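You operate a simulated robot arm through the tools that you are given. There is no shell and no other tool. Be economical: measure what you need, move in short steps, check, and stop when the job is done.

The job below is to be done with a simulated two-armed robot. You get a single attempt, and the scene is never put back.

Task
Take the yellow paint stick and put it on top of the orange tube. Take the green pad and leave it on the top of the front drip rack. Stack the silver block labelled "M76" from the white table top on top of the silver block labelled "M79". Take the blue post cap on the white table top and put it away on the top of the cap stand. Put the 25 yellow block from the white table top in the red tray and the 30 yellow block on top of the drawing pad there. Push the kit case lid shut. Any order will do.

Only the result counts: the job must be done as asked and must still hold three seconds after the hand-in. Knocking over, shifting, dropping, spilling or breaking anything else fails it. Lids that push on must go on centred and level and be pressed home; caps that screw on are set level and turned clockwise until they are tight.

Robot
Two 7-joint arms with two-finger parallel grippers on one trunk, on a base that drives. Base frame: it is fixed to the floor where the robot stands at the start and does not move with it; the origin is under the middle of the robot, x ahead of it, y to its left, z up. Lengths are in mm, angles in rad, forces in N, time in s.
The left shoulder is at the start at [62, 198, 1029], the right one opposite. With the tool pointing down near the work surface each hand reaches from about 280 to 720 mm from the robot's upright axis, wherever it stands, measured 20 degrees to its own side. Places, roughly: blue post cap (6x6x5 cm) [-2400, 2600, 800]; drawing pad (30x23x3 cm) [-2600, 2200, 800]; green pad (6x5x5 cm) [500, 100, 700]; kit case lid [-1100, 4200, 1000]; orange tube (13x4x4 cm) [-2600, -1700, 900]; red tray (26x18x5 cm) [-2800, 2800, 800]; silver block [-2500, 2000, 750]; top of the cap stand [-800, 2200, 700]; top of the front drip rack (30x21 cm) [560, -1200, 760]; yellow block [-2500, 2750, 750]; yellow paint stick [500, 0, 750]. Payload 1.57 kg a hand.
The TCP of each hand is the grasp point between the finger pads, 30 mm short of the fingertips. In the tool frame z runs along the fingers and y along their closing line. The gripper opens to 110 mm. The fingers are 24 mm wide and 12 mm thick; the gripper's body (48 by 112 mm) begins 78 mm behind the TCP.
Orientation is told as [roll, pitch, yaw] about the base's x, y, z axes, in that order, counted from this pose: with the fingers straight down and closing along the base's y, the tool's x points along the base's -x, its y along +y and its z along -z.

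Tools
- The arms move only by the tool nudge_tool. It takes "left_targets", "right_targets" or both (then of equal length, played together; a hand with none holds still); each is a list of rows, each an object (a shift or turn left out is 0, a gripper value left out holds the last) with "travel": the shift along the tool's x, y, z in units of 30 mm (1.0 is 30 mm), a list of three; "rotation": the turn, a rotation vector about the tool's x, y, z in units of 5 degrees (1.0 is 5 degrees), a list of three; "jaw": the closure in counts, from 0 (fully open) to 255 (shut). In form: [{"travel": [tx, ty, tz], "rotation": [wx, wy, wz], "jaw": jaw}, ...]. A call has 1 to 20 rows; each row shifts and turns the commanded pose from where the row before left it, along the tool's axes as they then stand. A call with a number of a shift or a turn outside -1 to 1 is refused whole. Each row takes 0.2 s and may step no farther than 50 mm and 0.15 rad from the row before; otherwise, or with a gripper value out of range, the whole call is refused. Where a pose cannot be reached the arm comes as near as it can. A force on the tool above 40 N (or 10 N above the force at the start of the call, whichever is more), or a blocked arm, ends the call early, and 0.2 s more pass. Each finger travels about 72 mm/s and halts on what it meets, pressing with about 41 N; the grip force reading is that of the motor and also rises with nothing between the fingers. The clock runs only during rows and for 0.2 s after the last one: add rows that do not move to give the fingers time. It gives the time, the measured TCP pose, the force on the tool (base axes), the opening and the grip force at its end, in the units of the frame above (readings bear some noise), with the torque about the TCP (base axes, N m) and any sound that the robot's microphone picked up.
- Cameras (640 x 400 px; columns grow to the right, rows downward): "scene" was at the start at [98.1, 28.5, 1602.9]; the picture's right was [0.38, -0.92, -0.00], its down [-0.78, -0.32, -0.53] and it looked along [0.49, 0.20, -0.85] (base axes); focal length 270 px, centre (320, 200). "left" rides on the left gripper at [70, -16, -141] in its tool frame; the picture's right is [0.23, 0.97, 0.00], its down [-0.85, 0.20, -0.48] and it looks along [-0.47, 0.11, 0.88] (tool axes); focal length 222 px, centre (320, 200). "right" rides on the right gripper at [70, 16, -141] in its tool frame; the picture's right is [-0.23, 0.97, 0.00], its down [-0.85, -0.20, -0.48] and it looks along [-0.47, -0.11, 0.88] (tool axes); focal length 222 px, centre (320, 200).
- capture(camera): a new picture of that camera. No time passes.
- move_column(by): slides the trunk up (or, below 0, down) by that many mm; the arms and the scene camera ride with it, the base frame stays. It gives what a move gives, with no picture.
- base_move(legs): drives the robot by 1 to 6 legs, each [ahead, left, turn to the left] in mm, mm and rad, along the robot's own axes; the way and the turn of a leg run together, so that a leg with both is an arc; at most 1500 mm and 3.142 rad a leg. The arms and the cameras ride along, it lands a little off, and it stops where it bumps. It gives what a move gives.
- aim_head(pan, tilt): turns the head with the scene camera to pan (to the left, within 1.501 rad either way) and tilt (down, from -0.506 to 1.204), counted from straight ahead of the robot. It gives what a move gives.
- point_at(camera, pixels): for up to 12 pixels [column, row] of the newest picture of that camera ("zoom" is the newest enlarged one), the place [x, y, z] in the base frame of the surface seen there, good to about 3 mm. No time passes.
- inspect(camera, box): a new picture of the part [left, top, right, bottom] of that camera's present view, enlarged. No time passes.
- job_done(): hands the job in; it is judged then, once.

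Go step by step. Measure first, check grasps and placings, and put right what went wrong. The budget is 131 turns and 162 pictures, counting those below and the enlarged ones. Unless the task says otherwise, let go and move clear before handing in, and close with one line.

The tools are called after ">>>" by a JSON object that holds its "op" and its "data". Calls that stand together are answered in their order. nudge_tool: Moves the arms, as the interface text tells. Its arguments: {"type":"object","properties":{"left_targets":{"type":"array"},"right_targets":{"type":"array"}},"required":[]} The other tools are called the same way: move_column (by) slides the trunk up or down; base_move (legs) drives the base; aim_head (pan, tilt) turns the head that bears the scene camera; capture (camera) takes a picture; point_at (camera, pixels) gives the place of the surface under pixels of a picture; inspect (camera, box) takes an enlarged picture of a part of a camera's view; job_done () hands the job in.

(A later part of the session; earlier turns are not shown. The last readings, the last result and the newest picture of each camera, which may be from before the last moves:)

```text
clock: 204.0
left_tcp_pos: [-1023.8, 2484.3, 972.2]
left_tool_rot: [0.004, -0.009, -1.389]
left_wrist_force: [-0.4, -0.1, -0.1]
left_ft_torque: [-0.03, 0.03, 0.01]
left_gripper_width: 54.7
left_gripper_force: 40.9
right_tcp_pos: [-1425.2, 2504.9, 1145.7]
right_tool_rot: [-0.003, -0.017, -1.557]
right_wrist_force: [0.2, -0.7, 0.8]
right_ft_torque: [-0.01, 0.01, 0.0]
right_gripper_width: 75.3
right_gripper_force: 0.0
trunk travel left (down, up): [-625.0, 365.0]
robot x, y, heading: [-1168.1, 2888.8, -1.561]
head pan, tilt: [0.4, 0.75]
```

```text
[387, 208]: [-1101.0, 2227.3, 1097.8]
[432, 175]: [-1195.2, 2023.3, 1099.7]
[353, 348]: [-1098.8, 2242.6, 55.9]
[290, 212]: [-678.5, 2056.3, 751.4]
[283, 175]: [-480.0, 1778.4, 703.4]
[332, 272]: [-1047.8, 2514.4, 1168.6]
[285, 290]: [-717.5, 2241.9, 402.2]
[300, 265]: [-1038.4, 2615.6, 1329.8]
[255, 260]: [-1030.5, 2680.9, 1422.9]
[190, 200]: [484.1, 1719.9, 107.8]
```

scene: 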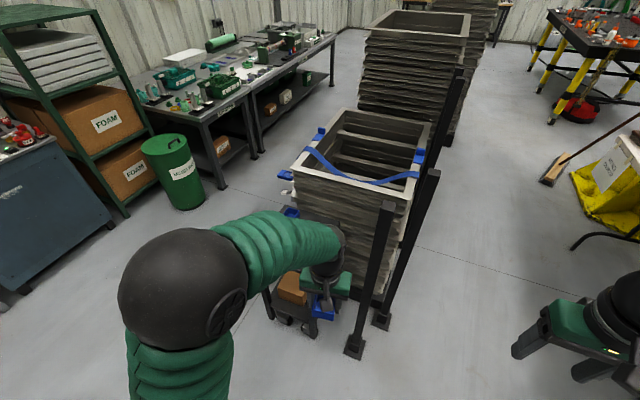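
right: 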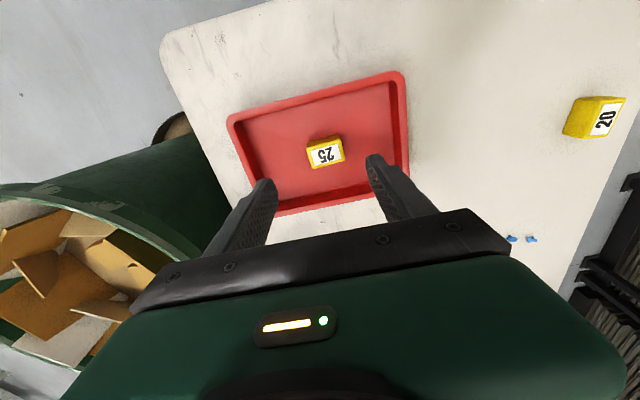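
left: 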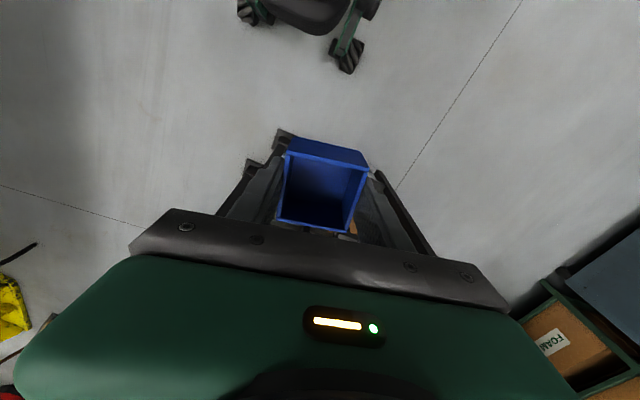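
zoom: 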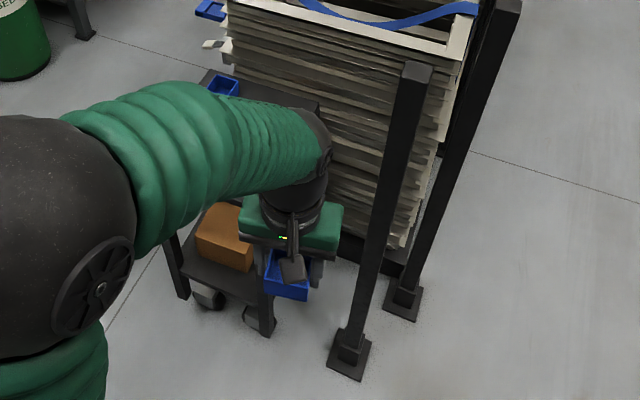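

I will drive 550 mm further left so the stand appears between the arms.

>>> {"op": "base_move", "data": {"legs": [[0, 550, 0]]}}

>>> {"op": "aim_head", "data": {"pan": -0.3, "tilt": 0.85}}

>>> {"op": "capture", "data": {"camera": "scene"}}

```text
clock: 207.2
left_tcp_pos: [-471.9, 2487.4, 974.5]
left_tool_rot: [0.006, -0.01, -1.397]
left_wrist_force: [-0.8, -0.2, 0.0]
left_ft_torque: [0.01, -0.02, 0.02]
left_gripper_width: 54.7
left_gripper_force: 40.7
right_tcp_pos: [-873.1, 2508.0, 1144.2]
right_tool_rot: [0.0, -0.015, -1.562]
right_wrist_force: [-1.2, 0.9, 0.4]
right_ft_torque: [0.0, -0.02, 0.0]
right_gripper_width: 75.6
right_gripper_force: 0.0
trunk travel left (down, up): [-625.0, 365.0]
robot x, y, heading: [-615.7, 2894.5, -1.566]
head pan, tilt: [0.4, 0.75]
```

```text
clock: 208.2
left_tcp_pos: [-468.7, 2487.7, 975.5]
left_tool_rot: [0.001, -0.01, -1.395]
left_wrist_force: [0.8, 0.3, 0.0]
left_ft_torque: [0.01, -0.01, -0.02]
left_gripper_width: 54.6
left_gripper_force: 41.0
right_tcp_pos: [-869.2, 2509.2, 1145.0]
right_tool_rot: [-0.003, -0.014, -1.561]
right_wrist_force: [0.6, 0.2, 0.2]
right_ft_torque: [0.03, 0.01, 0.0]
right_gripper_width: 75.5
right_gripper_force: 0.0
trunk travel left (down, up): [-625.0, 365.0]
robot x, y, heading: [-615.5, 2897.1, -1.568]
head pan, tilt: [-0.3, 0.85]
```

```text
76 pictures are left
```

scene: 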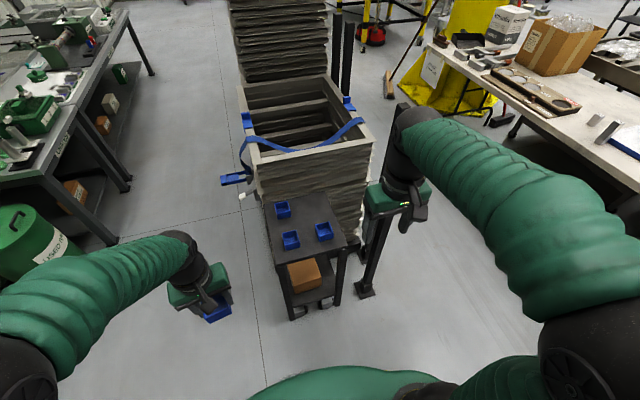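

Now the stand top is clear, with three caps at (283,209), (291,240) and (324,231). I will enlarge and measure it.

>>> {"op": "inspect", "data": {"camera": "scene", "box": [230, 160, 390, 280]}}

```text
3.33 times, centred on (310, 220) of scene
```

zoom: 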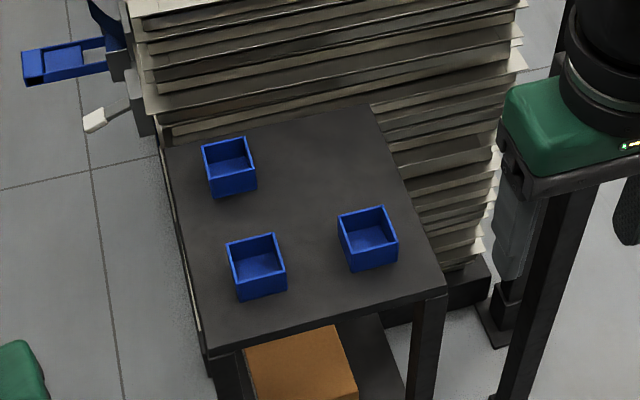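

>>> {"op": "point_at", "data": {"camera": "zoom", "pixels": [[215, 345], [440, 290], [370, 115], [175, 155], [320, 170], [330, 300], [310, 230], [230, 150], [258, 250], [368, 222], [290, 130], [195, 240]]}}

```text
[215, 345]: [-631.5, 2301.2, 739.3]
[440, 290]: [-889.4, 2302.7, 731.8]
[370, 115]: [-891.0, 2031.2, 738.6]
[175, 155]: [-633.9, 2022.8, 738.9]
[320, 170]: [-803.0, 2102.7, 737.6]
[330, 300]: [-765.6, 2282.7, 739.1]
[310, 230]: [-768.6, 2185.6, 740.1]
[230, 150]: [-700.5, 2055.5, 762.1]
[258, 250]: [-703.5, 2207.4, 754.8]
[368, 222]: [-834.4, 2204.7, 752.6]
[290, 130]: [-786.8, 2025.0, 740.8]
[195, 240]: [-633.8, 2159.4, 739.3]
```

The stand's top plate is at z 738, spanning x -890…-631 and y 2022…2302; the free fourth place is around (-800,2115). I will move the base there and straighten the cap.

>>> {"op": "base_move", "data": {"legs": [[0, -250, 0], [165, 0, 0]]}}

>>> {"op": "nudge_tool", "data": {"left_targets": [{"rotation": [0, 0, 0.67]}, {"rotation": [0, 0, 0.67]}, {"rotation": [0, 0, 0.67]}, {}, {}, {}]}}

```text
clock: 211.1
left_tcp_pos: [-713.7, 2322.1, 975.3]
left_tool_rot: [0.002, -0.012, -1.392]
left_wrist_force: [-0.3, 1.4, 0.3]
left_ft_torque: [0.0, 0.0, 0.04]
left_gripper_width: 54.7
left_gripper_force: 41.0
right_tcp_pos: [-1113.8, 2344.1, 1145.4]
right_tool_rot: [-0.003, -0.018, -1.561]
right_wrist_force: [-0.4, 0.6, -0.1]
right_ft_torque: [0.02, 0.0, 0.0]
right_gripper_width: 75.5
right_gripper_force: 0.1
trunk travel left (down, up): [-625.0, 365.0]
robot x, y, heading: [-861.5, 2726.0, -1.564]
head pan, tilt: [-0.3, 0.85]
```

```text
clock: 212.5
left_tcp_pos: [-711.9, 2321.1, 974.0]
left_tool_rot: [0.003, -0.009, -1.567]
left_wrist_force: [0.0, -0.1, -0.2]
left_ft_torque: [0.02, 0.0, -0.01]
left_gripper_width: 55.1
left_gripper_force: 40.4
right_tcp_pos: [-1114.6, 2342.1, 1144.7]
right_tool_rot: [-0.004, -0.017, -1.563]
right_wrist_force: [0.6, 0.3, -0.3]
right_ft_torque: [0.0, 0.02, 0.02]
right_gripper_width: 75.3
right_gripper_force: 0.0
trunk travel left (down, up): [-625.0, 365.0]
robot x, y, heading: [-862.8, 2728.2, -1.565]
head pan, tilt: [-0.3, 0.85]
```

Now I will bring the cap over (-800,2115) at height and check.

>>> {"op": "nudge_tool", "data": {"left_targets": [{"travel": [-0.86, -0.367, 0.2]}, {"travel": [-0.86, -0.367, 0.2]}, {"travel": [-0.86, -0.367, 0.2]}, {"travel": [-0.86, -0.367, 0.2]}, {"travel": [-0.86, -0.367, 0.2]}, {"travel": [-0.86, -0.367, 0.2]}, {"travel": [-0.86, -0.367, 0.2]}, {"travel": [-0.86, -0.367, 0.2]}, {}]}}

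>>> {"op": "capture", "data": {"camera": "left"}}

>>> {"op": "aim_head", "data": {"pan": 0.1, "tilt": 0.85}}

>>> {"op": "capture", "data": {"camera": "scene"}}

```text
clock: 214.5
left_tcp_pos: [-800.0, 2115.5, 925.3]
left_tool_rot: [0.005, -0.011, -1.568]
left_wrist_force: [-0.1, 0.3, 0.1]
left_ft_torque: [-0.02, 0.02, 0.02]
left_gripper_width: 54.5
left_gripper_force: 40.7
right_tcp_pos: [-1114.7, 2344.3, 1146.9]
right_tool_rot: [0.0, -0.016, -1.56]
right_wrist_force: [-0.3, 0.1, 0.2]
right_ft_torque: [-0.02, -0.02, 0.05]
right_gripper_width: 75.7
right_gripper_force: 0.1
trunk travel left (down, up): [-625.0, 365.0]
robot x, y, heading: [-861.3, 2724.5, -1.563]
head pan, tilt: [-0.3, 0.85]
```

```text
74 pictures are left
```

left: 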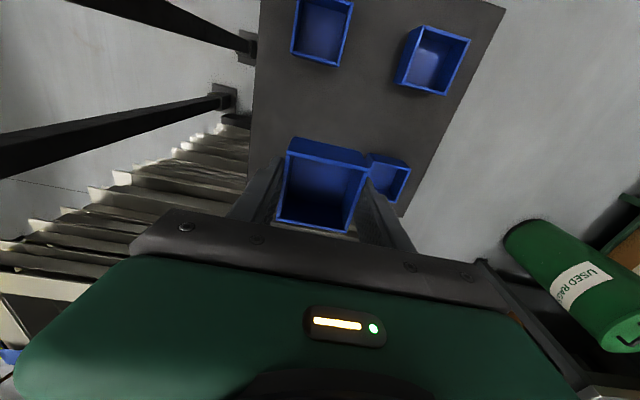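

```text
clock: 215.3
left_tcp_pos: [-798.1, 2115.9, 927.0]
left_tool_rot: [0.005, -0.01, -1.567]
left_wrist_force: [1.3, -0.1, -1.0]
left_ft_torque: [0.01, -0.05, -0.02]
left_gripper_width: 55.1
left_gripper_force: 41.2
right_tcp_pos: [-1115.6, 2342.1, 1145.0]
right_tool_rot: [-0.002, -0.017, -1.56]
right_wrist_force: [0.9, 0.6, 0.1]
right_ft_torque: [-0.01, -0.01, 0.0]
right_gripper_width: 75.6
right_gripper_force: 0.1
trunk travel left (down, up): [-625.0, 365.0]
robot x, y, heading: [-858.7, 2722.9, -1.565]
head pan, tilt: [0.099, 0.85]
```

```text
73 pictures are left
```

scene: 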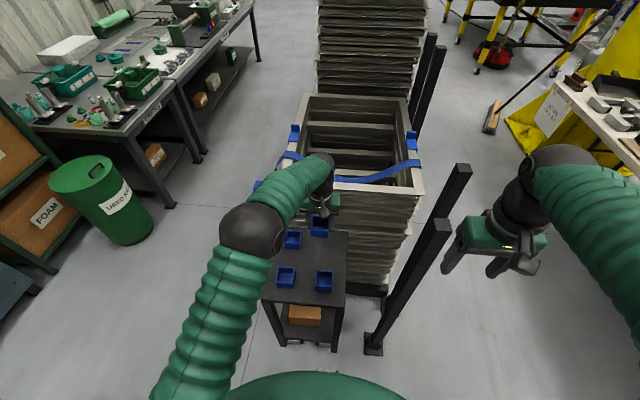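

I need the clearance between the gripper and the stack's rim at (345,200).

>>> {"op": "inspect", "data": {"camera": "scene", "box": [250, 130, 410, 300]}}

>>> {"op": "point_at", "data": {"camera": "scene", "pixels": [[350, 186], [350, 192], [380, 200], [360, 230], [345, 215], [330, 195], [285, 175], [320, 225]]}}

```text
2.35 times, centred on (330, 215) of scene
```

zoom: 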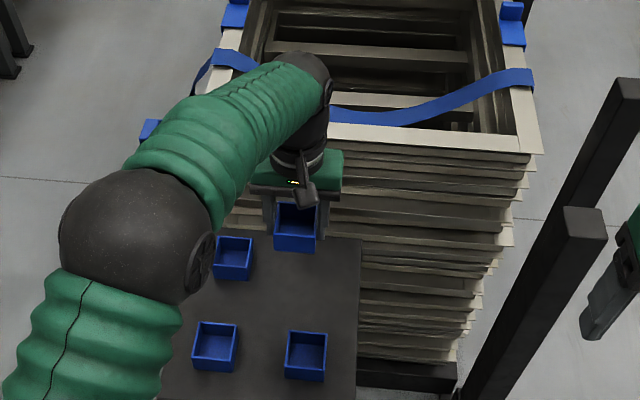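

```text
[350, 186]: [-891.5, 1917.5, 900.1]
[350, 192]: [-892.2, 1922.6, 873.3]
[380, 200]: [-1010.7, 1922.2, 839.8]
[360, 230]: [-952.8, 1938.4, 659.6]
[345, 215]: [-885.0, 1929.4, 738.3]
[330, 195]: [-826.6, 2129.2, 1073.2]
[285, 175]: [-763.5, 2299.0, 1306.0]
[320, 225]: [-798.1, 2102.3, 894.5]
```

The stack is at y≤1935 and 900 high, so clearance is ample. I will descend to just above the plate.

>>> {"op": "nudge_tool", "data": {"left_targets": [{"travel": [0, 0, 0.9]}, {"travel": [0, 0, 0.9]}, {"travel": [0, 0, 0.9]}, {"travel": [0, 0, 0.9]}, {"travel": [0, 0, 0.9]}, {"travel": [0, 0, 0.4]}, {}, {}]}}

>>> {"op": "capture", "data": {"camera": "left"}}

```text
clock: 217.1
left_tcp_pos: [-800.2, 2111.8, 780.9]
left_tool_rot: [0.004, -0.011, -1.568]
left_wrist_force: [0.4, 0.1, 0.5]
left_ft_torque: [0.02, 0.02, 0.0]
left_gripper_width: 54.7
left_gripper_force: 41.5
right_tcp_pos: [-1114.8, 2343.5, 1144.6]
right_tool_rot: [-0.001, -0.015, -1.56]
right_wrist_force: [-1.5, 0.5, 0.2]
right_ft_torque: [0.0, 0.04, -0.01]
right_gripper_width: 75.6
right_gripper_force: 0.0
trunk travel left (down, up): [-625.0, 365.0]
robot x, y, heading: [-862.2, 2729.9, -1.56]
head pan, tilt: [0.099, 0.85]
```

```text
71 pictures are left
```

left: 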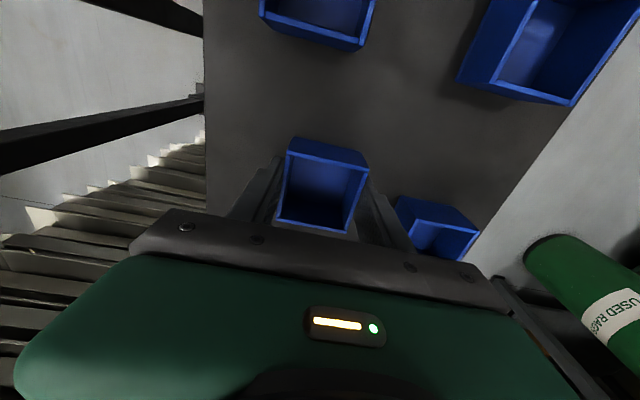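

The place is free and clear of the neighbouring caps. I will step down to touch.

>>> {"op": "nudge_tool", "data": {"left_targets": [{"travel": [0, 0, 0.12]}, {}, {"travel": [0, 0, 0.06]}, {}, {"travel": [0, 0, 0.05]}, {}, {"travel": [0, 0, 0.04]}, {}, {}]}}

```text
clock: 219.1
left_tcp_pos: [-800.2, 2112.2, 776.9]
left_tool_rot: [0.003, -0.019, -1.569]
left_wrist_force: [1.6, -6.5, 36.7]
left_ft_torque: [0.61, 0.4, 0.05]
left_gripper_width: 54.6
left_gripper_force: 41.1
right_tcp_pos: [-1116.1, 2345.1, 1146.8]
right_tool_rot: [0.0, -0.019, -1.561]
right_wrist_force: [-0.1, 0.2, 0.2]
right_ft_torque: [-0.03, 0.01, 0.01]
right_gripper_width: 75.5
right_gripper_force: 0.1
trunk travel left (down, up): [-625.0, 365.0]
robot x, y, heading: [-859.4, 2725.7, -1.562]
head pan, tilt: [0.099, 0.85]
```

Contact (37 N) at z 777. I will ease up 4 mm, release slightly and rise.

>>> {"op": "nudge_tool", "data": {"left_targets": [{"travel": [0, 0, -0.1]}, {}, {"jaw": 100}, {}, {}, {"travel": [0, 0, -0.5]}, {"travel": [0, 0, -1]}, {"travel": [0, 0, -1]}, {"travel": [0, 0, -1]}, {"travel": [0, 0, -1]}, {"travel": [0, 0, -1]}, {"travel": [0.9, 0, -1]}, {"travel": [0.9, 0, 0]}, {"travel": [0.9, 0, 0]}, {"travel": [0.9, 0, 0]}, {"travel": [0.9, 0, 0]}, {}]}}

>>> {"op": "capture", "data": {"camera": "scene"}}

>>> {"op": "inspect", "data": {"camera": "scene", "box": [250, 190, 390, 310]}}

```text
clock: 222.7
left_tcp_pos: [-801.0, 2248.7, 968.1]
left_tool_rot: [0.005, -0.007, -1.569]
left_wrist_force: [-0.3, 0.3, -0.1]
left_ft_torque: [0.01, 0.01, -0.01]
left_gripper_width: 67.1
left_gripper_force: 0.1
right_tcp_pos: [-1115.6, 2341.3, 1144.7]
right_tool_rot: [0.0, -0.013, -1.56]
right_wrist_force: [-0.4, 0.7, 0.7]
right_ft_torque: [-0.02, 0.0, -0.01]
right_gripper_width: 75.4
right_gripper_force: 0.0
trunk travel left (down, up): [-625.0, 365.0]
robot x, y, heading: [-861.5, 2727.9, -1.566]
head pan, tilt: [0.099, 0.85]
```

```text
70 pictures are left
```

scene: 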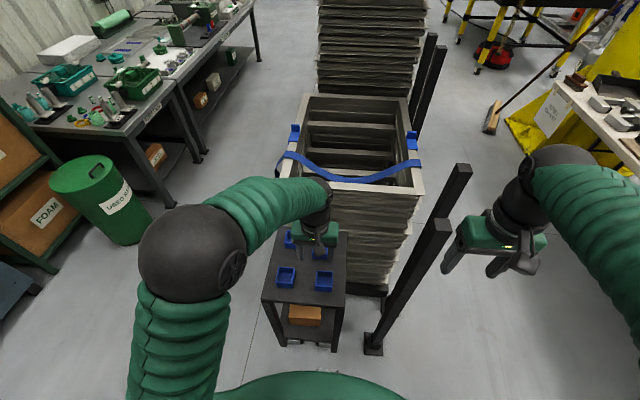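

```text
3.33 times, centred on (320, 250) of scene
```

zoom: 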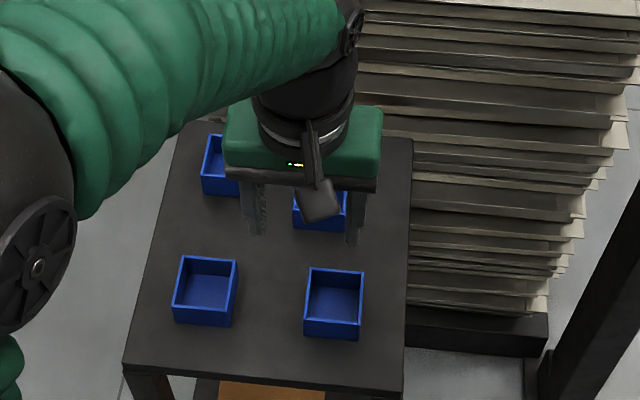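

The cap rests on the stand. Now I will back off, turn around toward the kit bench and look.

>>> {"op": "base_move", "data": {"legs": [[-130, 0, 0], [0, 0, 3.14]]}}

>>> {"op": "aim_head", "data": {"pan": 0.2, "tilt": 0.6}}

>>> {"op": "capture", "data": {"camera": "scene"}}

```text
clock: 231.2
left_tcp_pos: [-894.4, 3340.2, 968.6]
left_tool_rot: [0.005, -0.01, 1.52]
left_wrist_force: [-0.1, -0.7, -0.1]
left_ft_torque: [0.01, 0.01, 0.0]
left_gripper_width: 67.0
left_gripper_force: 0.0
right_tcp_pos: [-585.6, 3229.7, 1144.4]
right_tool_rot: [-0.002, -0.015, 1.528]
right_wrist_force: [0.2, -0.5, -1.2]
right_ft_torque: [0.0, -0.02, 0.0]
right_gripper_width: 75.7
right_gripper_force: 0.0
trunk travel left (down, up): [-625.0, 365.0]
robot x, y, heading: [-862.7, 2859.1, 1.526]
head pan, tilt: [0.099, 0.85]
```

```text
clock: 232.0
left_tcp_pos: [-895.1, 3340.5, 968.9]
left_tool_rot: [0.005, -0.01, 1.519]
left_wrist_force: [0.2, 0.3, -0.7]
left_ft_torque: [-0.02, 0.03, 0.02]
left_gripper_width: 66.6
left_gripper_force: 0.1
right_tcp_pos: [-585.3, 3228.9, 1144.2]
right_tool_rot: [-0.001, -0.015, 1.527]
right_wrist_force: [-0.1, -0.3, -0.8]
right_ft_torque: [-0.04, -0.02, -0.01]
right_gripper_width: 75.4
right_gripper_force: 0.1
trunk travel left (down, up): [-625.0, 365.0]
robot x, y, heading: [-860.5, 2857.7, 1.524]
head pan, tilt: [0.201, 0.6]
```

```text
68 pictures are left
```

scene: 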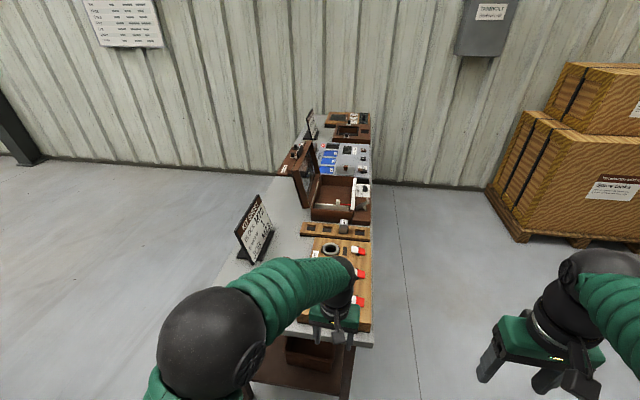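

The bench runs along y; the kit case with its open lid is near (325,190), hinged on the left (-x) side. I will enlarge and measure it.

>>> {"op": "inspect", "data": {"camera": "scene", "box": [260, 90, 400, 260]}}

```text
2.35 times, centred on (330, 175) of scene
```

zoom: 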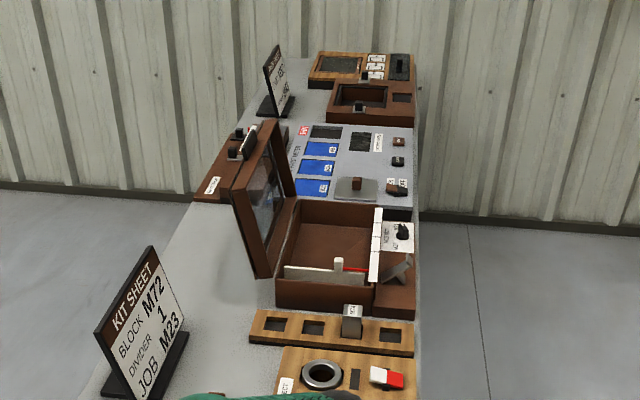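

>>> {"op": "point_at", "data": {"camera": "zoom", "pixels": [[238, 190], [258, 275], [290, 195], [268, 130], [280, 290], [372, 300], [330, 205], [405, 270], [245, 150], [150, 250], [215, 185], [275, 60]]}}

```text
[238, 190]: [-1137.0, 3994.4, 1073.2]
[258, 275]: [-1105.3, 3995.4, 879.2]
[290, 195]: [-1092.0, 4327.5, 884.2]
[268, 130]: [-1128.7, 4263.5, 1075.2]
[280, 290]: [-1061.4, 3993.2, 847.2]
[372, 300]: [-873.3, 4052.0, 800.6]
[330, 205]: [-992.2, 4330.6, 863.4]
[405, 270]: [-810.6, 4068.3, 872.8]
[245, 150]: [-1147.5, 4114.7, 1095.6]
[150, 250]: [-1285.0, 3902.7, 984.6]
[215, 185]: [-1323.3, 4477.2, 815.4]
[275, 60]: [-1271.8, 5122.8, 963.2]
```

The lid spans y 3995–4330, its hinge is at about (x -1090, z 865) and its free edge at (x -1145, z 1095), leaning back to -x. I will drive to the bench's -x side and face +x to push it over.

>>> {"op": "base_move", "data": {"legs": [[0, 0, 0.045], [0, 1010, 0], [1130, 0, 0], [0, 0, -1.57]]}}

>>> {"op": "aim_head", "data": {"pan": 0.15, "tilt": 0.6}}

>>> {"op": "capture", "data": {"camera": "scene"}}

```text
clock: 246.9
left_tcp_pos: [-1373.3, 4054.2, 969.3]
left_tool_rot: [0.005, -0.01, -0.019]
left_wrist_force: [-0.1, 0.7, 0.4]
left_ft_torque: [-0.03, -0.01, -0.01]
left_gripper_width: 66.9
left_gripper_force: 0.1
right_tcp_pos: [-1474.2, 3740.8, 1145.6]
right_tool_rot: [-0.003, -0.016, -0.011]
right_wrist_force: [-0.4, -0.8, 0.5]
right_ft_torque: [-0.01, 0.02, 0.01]
right_gripper_width: 75.7
right_gripper_force: 0.1
trunk travel left (down, up): [-625.0, 365.0]
robot x, y, heading: [-1850.2, 4008.7, -0.015]
head pan, tilt: [0.201, 0.6]
```

```text
clock: 247.5
left_tcp_pos: [-1374.4, 4052.7, 968.9]
left_tool_rot: [0.006, -0.012, -0.02]
left_wrist_force: [0.5, -0.4, -0.2]
left_ft_torque: [0.02, 0.03, -0.01]
left_gripper_width: 67.1
left_gripper_force: 0.0
right_tcp_pos: [-1474.5, 3742.7, 1145.5]
right_tool_rot: [-0.001, -0.016, -0.01]
right_wrist_force: [-0.5, -0.3, 0.2]
right_ft_torque: [0.0, 0.01, -0.04]
right_gripper_width: 75.9
right_gripper_force: 0.0
trunk travel left (down, up): [-625.0, 365.0]
robot x, y, heading: [-1850.8, 4003.3, -0.014]
head pan, tilt: [0.15, 0.6]
```

```text
66 pictures are left
```

scene: 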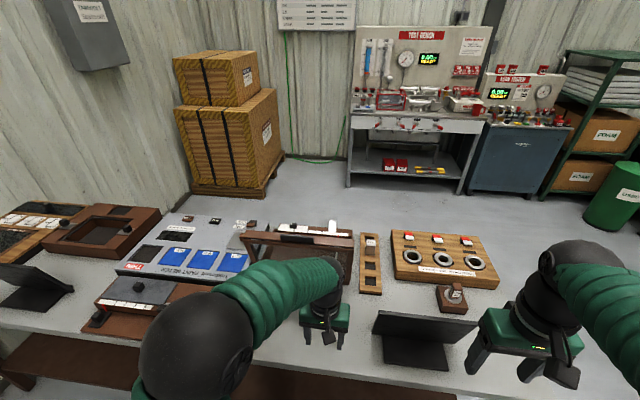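

The lid is at (300,250) beyond the left hand. I will enlarge it.

>>> {"op": "inspect", "data": {"camera": "scene", "box": [225, 200, 395, 330]}}

```text
3.08 times, centred on (310, 265) of scene
```

zoom: 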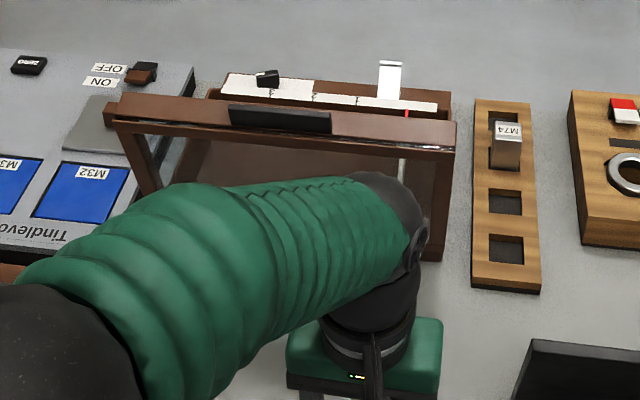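

>>> {"op": "point_at", "data": {"camera": "zoom", "pixels": [[115, 112], [450, 135], [280, 112], [280, 125], [150, 180], [440, 220], [390, 78], [320, 95], [268, 76], [405, 115], [230, 160], [435, 250]]}}

```text
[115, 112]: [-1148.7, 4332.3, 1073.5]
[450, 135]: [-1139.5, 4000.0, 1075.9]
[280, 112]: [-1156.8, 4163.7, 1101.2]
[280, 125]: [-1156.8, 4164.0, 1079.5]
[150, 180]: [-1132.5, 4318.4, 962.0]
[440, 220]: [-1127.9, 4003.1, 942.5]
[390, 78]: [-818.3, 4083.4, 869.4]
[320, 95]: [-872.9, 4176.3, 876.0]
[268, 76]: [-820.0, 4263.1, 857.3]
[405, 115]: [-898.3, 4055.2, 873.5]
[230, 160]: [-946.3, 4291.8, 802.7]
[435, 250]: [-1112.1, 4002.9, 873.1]
```

The lid leans about 13° past vertical with its black handle at (-1157,4164,1090). I will raise the trunk, close in by 60 mm, then shut and pitch the left fingers forward behind the lid.

>>> {"op": "move_column", "data": {"by": 120}}

>>> {"op": "base_move", "data": {"legs": [[60, 0, 0.014]]}}

>>> {"op": "nudge_tool", "data": {"left_targets": [{"travel": [0, 0.9, 0], "jaw": 255}, {"travel": [0, 0.9, 0]}, {"travel": [0, 0.9, 0]}, {"travel": [0, 0.8, 0]}, {"rotation": [0, -1, 0]}, {"rotation": [0, -1, 0]}, {"rotation": [0, -1, 0]}, {"rotation": [0, -1, 0]}, {"rotation": [0, -1, 0]}, {"rotation": [0, -1, 0]}, {"rotation": [0, -1, 0]}, {"rotation": [0, -1, 0]}, {}]}}

>>> {"op": "capture", "data": {"camera": "scene"}}

>>> {"op": "capture", "data": {"camera": "left"}}

```text
clock: 249.0
left_tcp_pos: [-1374.1, 4053.6, 1089.2]
left_tool_rot: [0.004, -0.013, -0.018]
left_wrist_force: [-0.6, 0.7, -0.7]
left_ft_torque: [0.02, -0.03, 0.0]
left_gripper_width: 67.0
left_gripper_force: 0.1
right_tcp_pos: [-1474.9, 3742.6, 1264.8]
right_tool_rot: [-0.001, -0.018, -0.01]
right_wrist_force: [-0.2, 0.4, 0.1]
right_ft_torque: [0.01, 0.01, 0.02]
right_gripper_width: 75.5
right_gripper_force: 0.1
trunk travel left (down, up): [-745.0, 245.0]
robot x, y, heading: [-1851.3, 4000.3, -0.018]
head pan, tilt: [0.15, 0.6]
```

```text
clock: 249.9
left_tcp_pos: [-1324.5, 4058.9, 1095.1]
left_tool_rot: [0.004, -0.022, -0.006]
left_wrist_force: [-0.2, -0.6, 0.2]
left_ft_torque: [0.01, -0.04, -0.01]
left_gripper_width: 66.9
left_gripper_force: 0.0
right_tcp_pos: [-1424.7, 3746.0, 1270.1]
right_tool_rot: [-0.005, -0.027, 0.003]
right_wrist_force: [-0.1, -0.2, 0.3]
right_ft_torque: [0.01, -0.01, 0.01]
right_gripper_width: 75.5
right_gripper_force: 0.0
trunk travel left (down, up): [-745.0, 245.0]
robot x, y, heading: [-1793.5, 4003.0, -0.002]
head pan, tilt: [0.15, 0.6]
```

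```text
clock: 252.8
left_tcp_pos: [-1315.4, 4165.7, 1090.3]
left_tool_rot: [0.008, -0.709, -0.008]
left_wrist_force: [-1.8, 0.3, -0.2]
left_ft_torque: [-0.01, 0.01, -0.03]
left_gripper_width: 0.1
left_gripper_force: 21.4
right_tcp_pos: [-1412.2, 3745.7, 1265.2]
right_tool_rot: [-0.004, -0.016, 0.003]
right_wrist_force: [-0.1, 0.0, 0.6]
right_ft_torque: [0.0, 0.01, -0.02]
right_gripper_width: 75.4
right_gripper_force: 0.0
trunk travel left (down, up): [-745.0, 245.0]
robot x, y, heading: [-1794.2, 4006.4, -0.002]
head pan, tilt: [0.15, 0.6]
```

```text
64 pictures are left
```

scene: 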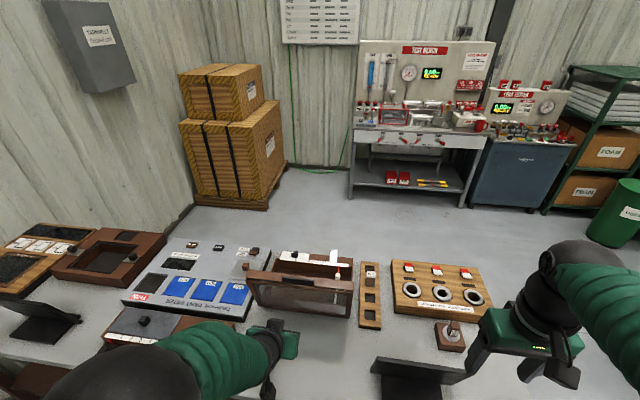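

```text
63 pictures are left
```

left: 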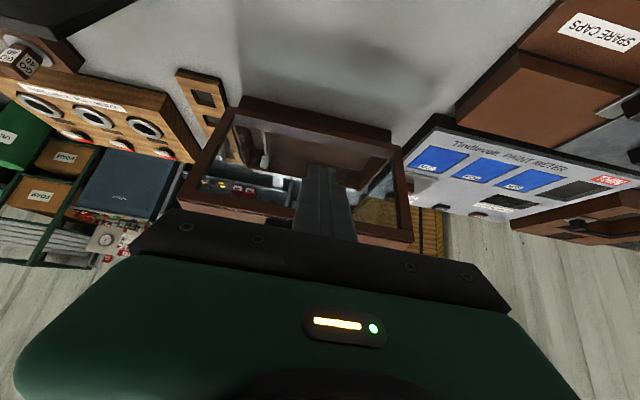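

The closed fingers point at the lid's top frame. I will raise 12 mm, then push steadily in +x and watch the force.

>>> {"op": "nudge_tool", "data": {"left_targets": [{"travel": [-0.26, 0, -0.3]}, {"travel": [-0.632, 0, 0.543]}, {"travel": [-0.632, 0, 0.543]}, {"travel": [-0.632, 0, 0.543]}, {"travel": [-0.632, 0, 0.543]}, {"travel": [-0.632, 0, 0.543]}, {"travel": [-0.5, 0, 0.43]}, {"travel": [-0.5, 0, 0.43]}, {"travel": [-0.5, 0, 0.43]}, {}]}}

>>> {"op": "capture", "data": {"camera": "scene"}}

```text
clock: 254.9
left_tcp_pos: [-1132.5, 4164.1, 1105.5]
left_tool_rot: [0.005, -0.717, -0.008]
left_wrist_force: [-3.7, 1.4, 16.8]
left_ft_torque: [0.12, -0.29, 0.0]
left_gripper_width: 0.0
left_gripper_force: 20.8
right_tcp_pos: [-1415.8, 3746.8, 1267.8]
right_tool_rot: [-0.002, -0.022, 0.003]
right_wrist_force: [0.0, 0.0, -0.2]
right_ft_torque: [-0.01, -0.03, 0.0]
right_gripper_width: 75.5
right_gripper_force: 0.1
trunk travel left (down, up): [-745.0, 245.0]
robot x, y, heading: [-1795.3, 4004.6, -0.0]
head pan, tilt: [0.15, 0.6]
```

```text
62 pictures are left
```

scene: 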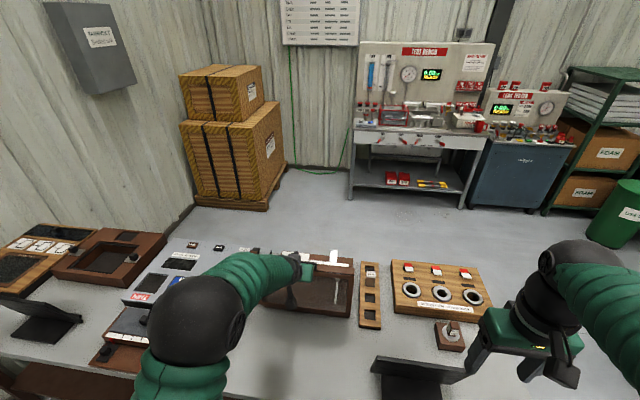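

The lid is moving: the tip is at x -1112 with 17 N upward. I will check closely and continue.

>>> {"op": "inspect", "data": {"camera": "scene", "box": [230, 220, 390, 340]}}

>>> {"op": "nudge_tool", "data": {"left_targets": [{"travel": [-0.73, 0, 0.39]}, {"travel": [-0.632, 0, 0.543]}, {"travel": [-0.632, 0, 0.543]}, {}]}}

>>> {"op": "inspect", "data": {"camera": "scene", "box": [230, 220, 390, 340]}}

```text
3.33 times, centred on (310, 280) of scene
```

zoom: 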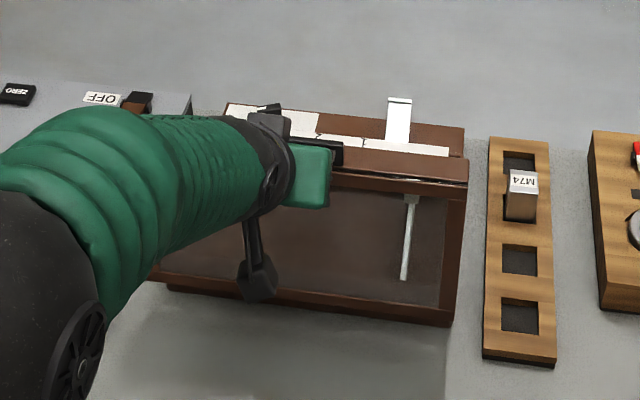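

```text
clock: 255.9
left_tcp_pos: [-1056.9, 4165.1, 1106.7]
left_tool_rot: [0.005, -0.709, -0.009]
left_wrist_force: [0.1, 0.0, 0.3]
left_ft_torque: [0.01, -0.02, -0.02]
left_gripper_width: 0.1
left_gripper_force: 20.9
right_tcp_pos: [-1412.5, 3745.9, 1265.8]
right_tool_rot: [-0.004, -0.021, 0.004]
right_wrist_force: [0.0, 0.6, 0.3]
right_ft_torque: [-0.01, 0.0, -0.01]
right_gripper_width: 75.3
right_gripper_force: 0.0
trunk travel left (down, up): [-745.0, 245.0]
robot x, y, heading: [-1796.8, 4003.3, -0.002]
head pan, tilt: [0.15, 0.6]
```

```text
3.33 times, centred on (310, 280) of scene
```

zoom: 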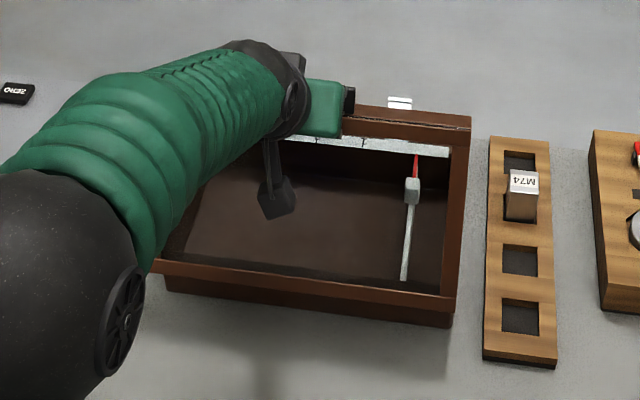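

The lid is past vertical and the hand is now unloaded. I will wait briefly and look again.

>>> {"op": "nudge_tool", "data": {"left_targets": [{}, {}, {}, {}]}}

>>> {"op": "inspect", "data": {"camera": "scene", "box": [230, 220, 390, 340]}}

```text
clock: 256.9
left_tcp_pos: [-1056.7, 4165.5, 1108.3]
left_tool_rot: [0.006, -0.71, -0.008]
left_wrist_force: [0.6, 0.1, 0.0]
left_ft_torque: [-0.01, -0.01, 0.0]
left_gripper_width: 0.0
left_gripper_force: 20.7
right_tcp_pos: [-1412.5, 3746.3, 1265.3]
right_tool_rot: [-0.004, -0.019, 0.002]
right_wrist_force: [0.6, -0.1, 0.2]
right_ft_torque: [0.0, -0.01, 0.02]
right_gripper_width: 75.2
right_gripper_force: 0.1
trunk travel left (down, up): [-745.0, 245.0]
robot x, y, heading: [-1791.9, 4001.5, -0.004]
head pan, tilt: [0.15, 0.6]
```

```text
3.33 times, centred on (310, 280) of scene
```

zoom: 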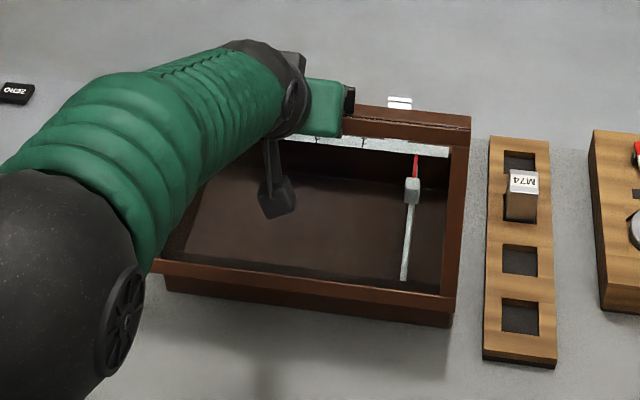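

It seems stationary now. I will measure the lid's edge height.

>>> {"op": "point_at", "data": {"camera": "zoom", "pixels": [[400, 120], [460, 128], [460, 200], [448, 290], [300, 275], [400, 100], [420, 112], [412, 190], [165, 265], [400, 150], [350, 180], [250, 200]]}}

```text
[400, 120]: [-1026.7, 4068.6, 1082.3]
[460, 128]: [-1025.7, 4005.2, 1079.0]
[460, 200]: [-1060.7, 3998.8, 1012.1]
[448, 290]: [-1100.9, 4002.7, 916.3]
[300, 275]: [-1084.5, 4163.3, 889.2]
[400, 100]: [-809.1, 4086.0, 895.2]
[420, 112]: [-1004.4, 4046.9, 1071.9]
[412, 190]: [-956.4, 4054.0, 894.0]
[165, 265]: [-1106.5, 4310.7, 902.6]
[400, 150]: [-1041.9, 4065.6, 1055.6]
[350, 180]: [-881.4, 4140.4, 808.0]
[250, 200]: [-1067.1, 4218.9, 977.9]
```

The hinge holds by friction, at about 70° with the free edge at (-1026,1080). I will continue pushing forward and down along the arc.

>>> {"op": "nudge_tool", "data": {"left_targets": [{"travel": [-0.11, 0, 0.66]}, {"travel": [-0.11, 0, 0.66]}, {"travel": [-0.11, 0, 0.66]}, {"travel": [-0.11, 0, 0.66]}, {"travel": [-0.11, 0, 0.66]}, {}]}}

>>> {"op": "inspect", "data": {"camera": "scene", "box": [230, 220, 390, 340]}}

>>> {"op": "capture", "data": {"camera": "left"}}

```text
clock: 258.4
left_tcp_pos: [-980.1, 4163.3, 1044.4]
left_tool_rot: [0.004, -0.71, -0.01]
left_wrist_force: [-1.3, 0.3, -0.8]
left_ft_torque: [-0.03, -0.02, -0.02]
left_gripper_width: 0.3
left_gripper_force: 21.1
right_tcp_pos: [-1413.4, 3746.8, 1265.7]
right_tool_rot: [-0.004, -0.019, 0.002]
right_wrist_force: [0.7, -0.9, -0.9]
right_ft_torque: [-0.01, -0.02, 0.0]
right_gripper_width: 75.4
right_gripper_force: 0.1
trunk travel left (down, up): [-745.0, 245.0]
robot x, y, heading: [-1793.4, 4005.5, -0.002]
head pan, tilt: [0.15, 0.6]
```

```text
3.33 times, centred on (310, 280) of scene
```

zoom: 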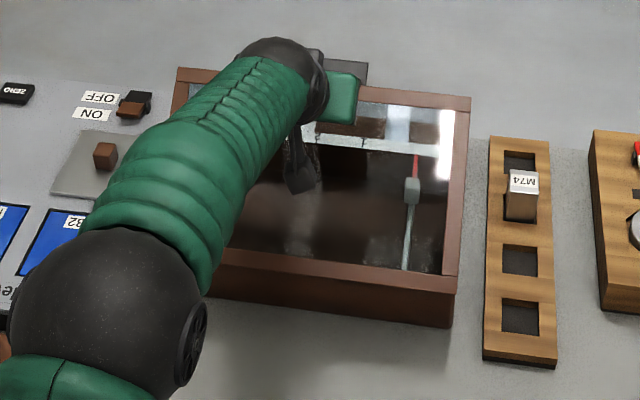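

```text
57 pictures are left
```

left: 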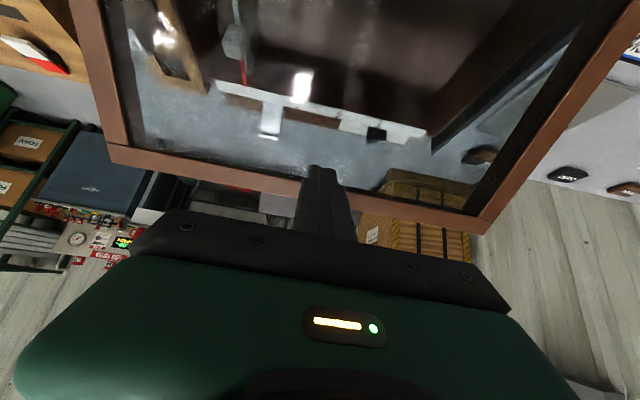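

The lid (with a glass pane) is following and the tip is on its free-edge bar. I will measure and continue.

>>> {"op": "point_at", "data": {"camera": "zoom", "pixels": [[400, 98], [465, 100], [455, 200], [448, 280], [300, 265], [180, 75]]}}

>>> {"op": "nudge_tool", "data": {"left_targets": [{"travel": [0.02, 0, 0.6]}, {"travel": [0.06, 0, 0.6]}, {"travel": [0.1, 0, 0.5]}, {}]}}

>>> {"op": "inspect", "data": {"camera": "scene", "box": [230, 200, 390, 340]}}

```text
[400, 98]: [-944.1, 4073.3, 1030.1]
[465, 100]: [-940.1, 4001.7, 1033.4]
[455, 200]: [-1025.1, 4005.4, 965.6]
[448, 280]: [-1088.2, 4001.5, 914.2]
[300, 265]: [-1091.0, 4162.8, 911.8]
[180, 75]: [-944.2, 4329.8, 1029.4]
```

```text
clock: 259.4
left_tcp_pos: [-954.3, 4163.3, 1003.7]
left_tool_rot: [0.005, -0.711, -0.009]
left_wrist_force: [0.2, 0.1, 0.8]
left_ft_torque: [0.0, 0.0, -0.02]
left_gripper_width: 0.0
left_gripper_force: 20.8
left hand out of reach, approached as far as the arm can: row 3
right_tcp_pos: [-1412.5, 3745.6, 1266.8]
right_tool_rot: [-0.004, -0.02, 0.002]
right_wrist_force: [-0.2, -0.1, -0.6]
right_ft_torque: [0.0, -0.04, 0.0]
right_gripper_width: 75.4
right_gripper_force: 0.0
trunk travel left (down, up): [-745.0, 245.0]
robot x, y, heading: [-1794.5, 4002.2, -0.002]
head pan, tilt: [0.15, 0.6]
```

```text
2.86 times, centred on (310, 270) of scene
```

zoom: 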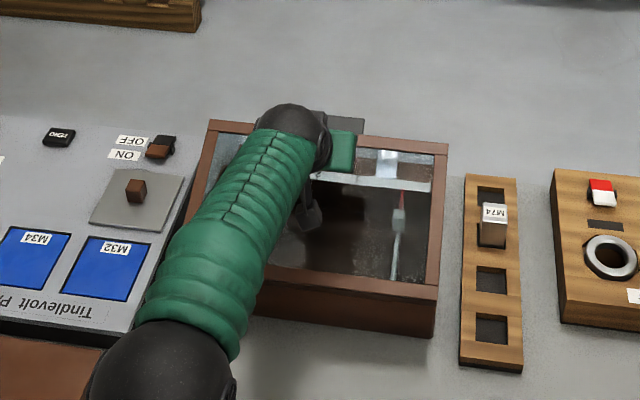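

The arm is near its reach limit with the lid at about 30°. I will lift off a little and check how far the base extends to see if I can drive closer.

>>> {"op": "move_column", "data": {"by": 60}}

>>> {"op": "capture", "data": {"camera": "right"}}

>>> {"op": "inspect", "data": {"camera": "scene", "box": [230, 200, 390, 340]}}

```text
clock: 260.4
left_tcp_pos: [-954.3, 4163.7, 1062.9]
left_tool_rot: [0.007, -0.71, -0.008]
left_wrist_force: [-0.5, -0.3, 0.3]
left_ft_torque: [0.0, -0.03, 0.0]
left_gripper_width: 0.1
left_gripper_force: 21.3
right_tcp_pos: [-1411.5, 3746.3, 1325.7]
right_tool_rot: [-0.006, -0.017, 0.002]
right_wrist_force: [-0.3, 0.8, 0.1]
right_ft_torque: [0.0, -0.02, -0.01]
right_gripper_width: 75.3
right_gripper_force: 0.0
trunk travel left (down, up): [-805.0, 185.0]
robot x, y, heading: [-1794.2, 4003.7, -0.006]
head pan, tilt: [0.15, 0.6]
```

```text
55 pictures are left
```

right: 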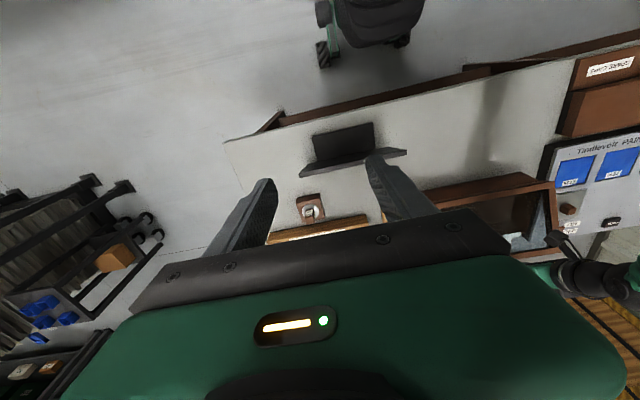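

```text
2.86 times, centred on (310, 270) of scene
```

zoom: 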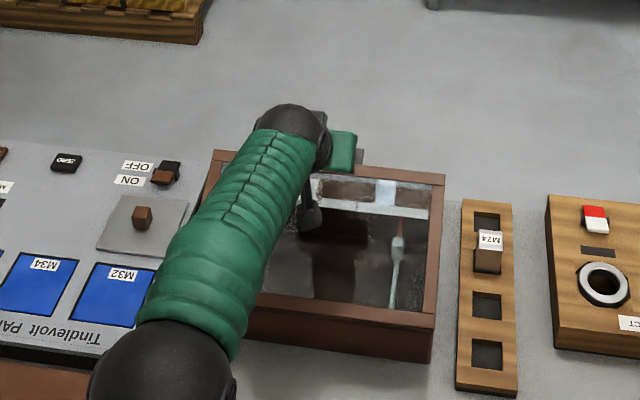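

>>> {"op": "point_at", "data": {"camera": "right", "pixels": [[380, 42], [350, 45], [325, 60], [410, 38], [360, 105], [280, 120], [245, 142], [480, 90]]}}

>>> {"op": "point_at", "data": {"camera": "zoom", "pixels": [[400, 175], [436, 185], [430, 260], [424, 325], [215, 160], [300, 305]]}}

```text
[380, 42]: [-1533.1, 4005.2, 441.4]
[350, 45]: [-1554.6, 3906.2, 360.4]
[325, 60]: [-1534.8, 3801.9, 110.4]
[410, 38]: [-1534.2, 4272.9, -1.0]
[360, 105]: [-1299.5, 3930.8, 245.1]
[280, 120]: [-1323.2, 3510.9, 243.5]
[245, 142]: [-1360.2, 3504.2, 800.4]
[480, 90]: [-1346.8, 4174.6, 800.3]
```

```text
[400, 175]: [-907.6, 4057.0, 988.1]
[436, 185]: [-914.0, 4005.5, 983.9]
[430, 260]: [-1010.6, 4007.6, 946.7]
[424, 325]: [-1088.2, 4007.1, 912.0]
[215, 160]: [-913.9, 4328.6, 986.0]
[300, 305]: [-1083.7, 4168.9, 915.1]
```

Base front is at x -1533 and the bench edge at -1360, so 80 mm more is safe. The lid is at 23° with its edge at (-908,988). I will advance 80 mm and set the tip over the bar.

>>> {"op": "base_move", "data": {"legs": [[80, 0, 0]]}}

>>> {"op": "nudge_tool", "data": {"left_targets": [{}, {}]}}

```text
clock: 261.4
left_tcp_pos: [-885.6, 4164.5, 1070.5]
left_tool_rot: [0.007, -0.723, -0.009]
left_wrist_force: [-0.2, 0.8, 0.4]
left_ft_torque: [-0.04, -0.02, 0.01]
left_gripper_width: 0.1
left_gripper_force: 21.9
right_tcp_pos: [-1345.9, 3746.2, 1329.3]
right_tool_rot: [-0.003, -0.027, 0.004]
right_wrist_force: [-0.4, -0.1, 0.8]
right_ft_torque: [0.04, -0.03, -0.03]
right_gripper_width: 75.5
right_gripper_force: 0.1
trunk travel left (down, up): [-805.0, 185.0]
robot x, y, heading: [-1715.4, 4000.8, 0.001]
head pan, tilt: [0.15, 0.6]
```

```text
clock: 262.0
left_tcp_pos: [-879.4, 4163.4, 1068.2]
left_tool_rot: [0.007, -0.719, -0.008]
left_wrist_force: [-0.1, -0.1, 0.4]
left_ft_torque: [0.03, -0.01, -0.01]
left_gripper_width: 0.0
left_gripper_force: 21.5
right_tcp_pos: [-1340.6, 3745.3, 1329.4]
right_tool_rot: [-0.004, -0.025, 0.004]
right_wrist_force: [-0.1, 0.4, 0.6]
right_ft_torque: [-0.01, -0.03, -0.01]
right_gripper_width: 75.6
right_gripper_force: 0.2
trunk travel left (down, up): [-805.0, 185.0]
robot x, y, heading: [-1716.2, 4008.3, 0.001]
head pan, tilt: [0.15, 0.6]
```

I will bring the tip back to x -911 and lower 75 mm.

>>> {"op": "nudge_tool", "data": {"left_targets": [{"travel": [0.68, 0, -0.58]}, {"travel": [0.68, 0, -0.58]}, {"travel": [0.54, 0, 0.63]}, {"travel": [0.54, 0, 0.63]}, {"travel": [0.54, 0, 0.63]}, {}]}}

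>>> {"op": "inspect", "data": {"camera": "scene", "box": [230, 200, 390, 340]}}

>>> {"op": "capture", "data": {"camera": "left"}}

```text
clock: 263.4
left_tcp_pos: [-930.6, 4165.2, 989.3]
left_tool_rot: [0.007, -0.711, -0.008]
left_wrist_force: [0.0, 0.5, 1.3]
left_ft_torque: [-0.02, -0.04, 0.0]
left_gripper_width: 0.0
left_gripper_force: 21.0
right_tcp_pos: [-1335.4, 3746.5, 1327.8]
right_tool_rot: [-0.005, -0.02, 0.003]
right_wrist_force: [0.0, 0.2, 0.3]
right_ft_torque: [0.02, -0.03, 0.01]
right_gripper_width: 75.7
right_gripper_force: 0.1
trunk travel left (down, up): [-805.0, 185.0]
robot x, y, heading: [-1716.9, 4003.4, 0.004]
head pan, tilt: [0.15, 0.6]
```

```text
2.86 times, centred on (310, 270) of scene
```

zoom: 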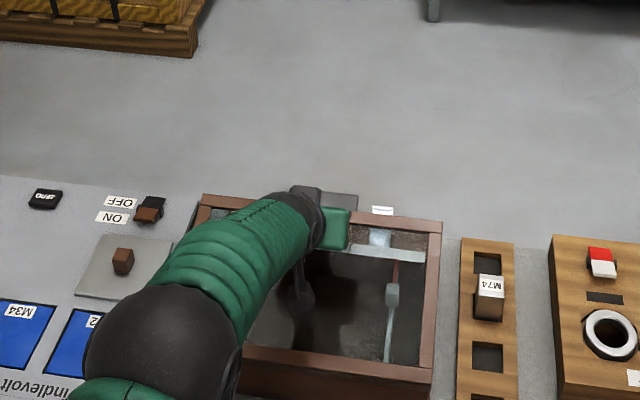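

```text
52 pictures are left
```

left: 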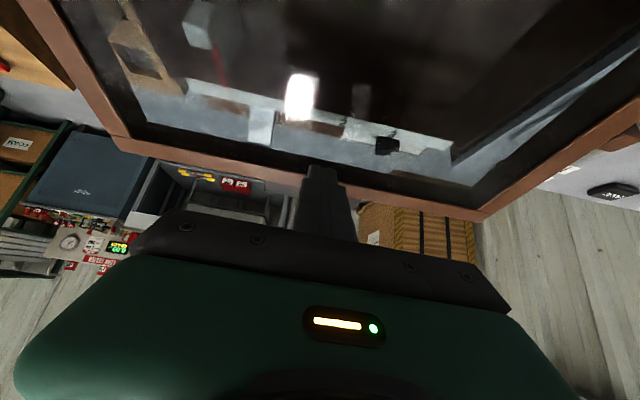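

The tip is on the bar and the lid is going down. I will continue downward until contact force builds.

>>> {"op": "nudge_tool", "data": {"left_targets": [{"travel": [0.4, 0, 0.53]}, {"travel": [0.4, 0, 0.53]}, {"travel": [0.3, 0, 0.4]}, {"travel": [0.2, 0, 0.25]}, {}, {}]}}

>>> {"op": "inspect", "data": {"camera": "scene", "box": [230, 200, 390, 340]}}

```text
clock: 264.5
left_tcp_pos: [-920.7, 4164.2, 941.4]
left_tool_rot: [0.007, -0.744, -0.01]
left_wrist_force: [-10.4, 1.3, 21.0]
left_ft_torque: [0.04, -0.23, -0.02]
left_gripper_width: 0.0
left_gripper_force: 21.5
right_tcp_pos: [-1340.3, 3746.6, 1329.2]
right_tool_rot: [-0.004, -0.025, 0.002]
right_wrist_force: [-0.3, 0.0, 0.0]
right_ft_torque: [-0.03, 0.07, -0.01]
right_gripper_width: 75.4
right_gripper_force: 0.2
trunk travel left (down, up): [-805.0, 185.0]
robot x, y, heading: [-1716.3, 4006.4, 0.003]
head pan, tilt: [0.15, 0.6]
stopped in row 5 (left hand): the force on the tool passed its limit at 45 N (the readings are from after the stop); the commanded pose is now the measured one
```

```text
2.86 times, centred on (310, 270) of scene
```

zoom: 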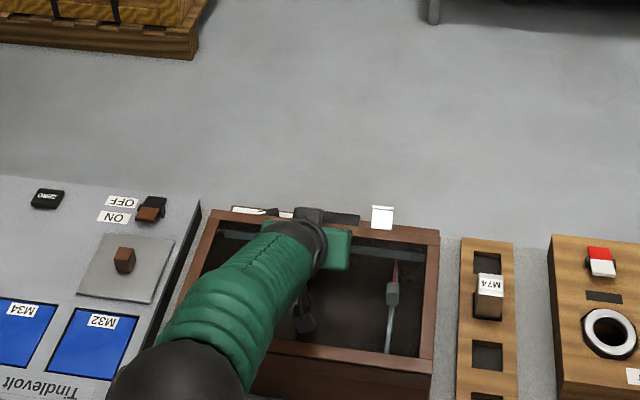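

Force rose to 45 N with the tip near z 919. I will measure whether the lid is fully flat.

>>> {"op": "point_at", "data": {"camera": "zoom", "pixels": [[365, 232], [434, 240], [430, 300], [424, 355], [220, 215], [290, 352], [410, 235], [428, 330], [383, 215], [395, 236]]}}

>>> {"op": "inspect", "data": {"camera": "scene", "box": [290, 260, 360, 330]}}

```text
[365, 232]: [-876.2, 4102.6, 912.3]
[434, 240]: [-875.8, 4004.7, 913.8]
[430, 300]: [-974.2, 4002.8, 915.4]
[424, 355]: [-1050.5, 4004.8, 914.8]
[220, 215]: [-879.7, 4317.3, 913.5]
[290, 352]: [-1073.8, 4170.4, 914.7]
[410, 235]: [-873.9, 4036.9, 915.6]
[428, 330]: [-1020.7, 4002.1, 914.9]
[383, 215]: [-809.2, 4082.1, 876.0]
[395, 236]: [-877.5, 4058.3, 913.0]
```

```text
5.71 times, centred on (325, 295) of scene
```

zoom: 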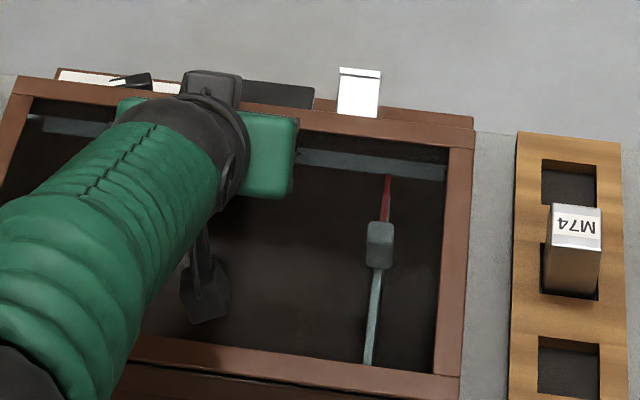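

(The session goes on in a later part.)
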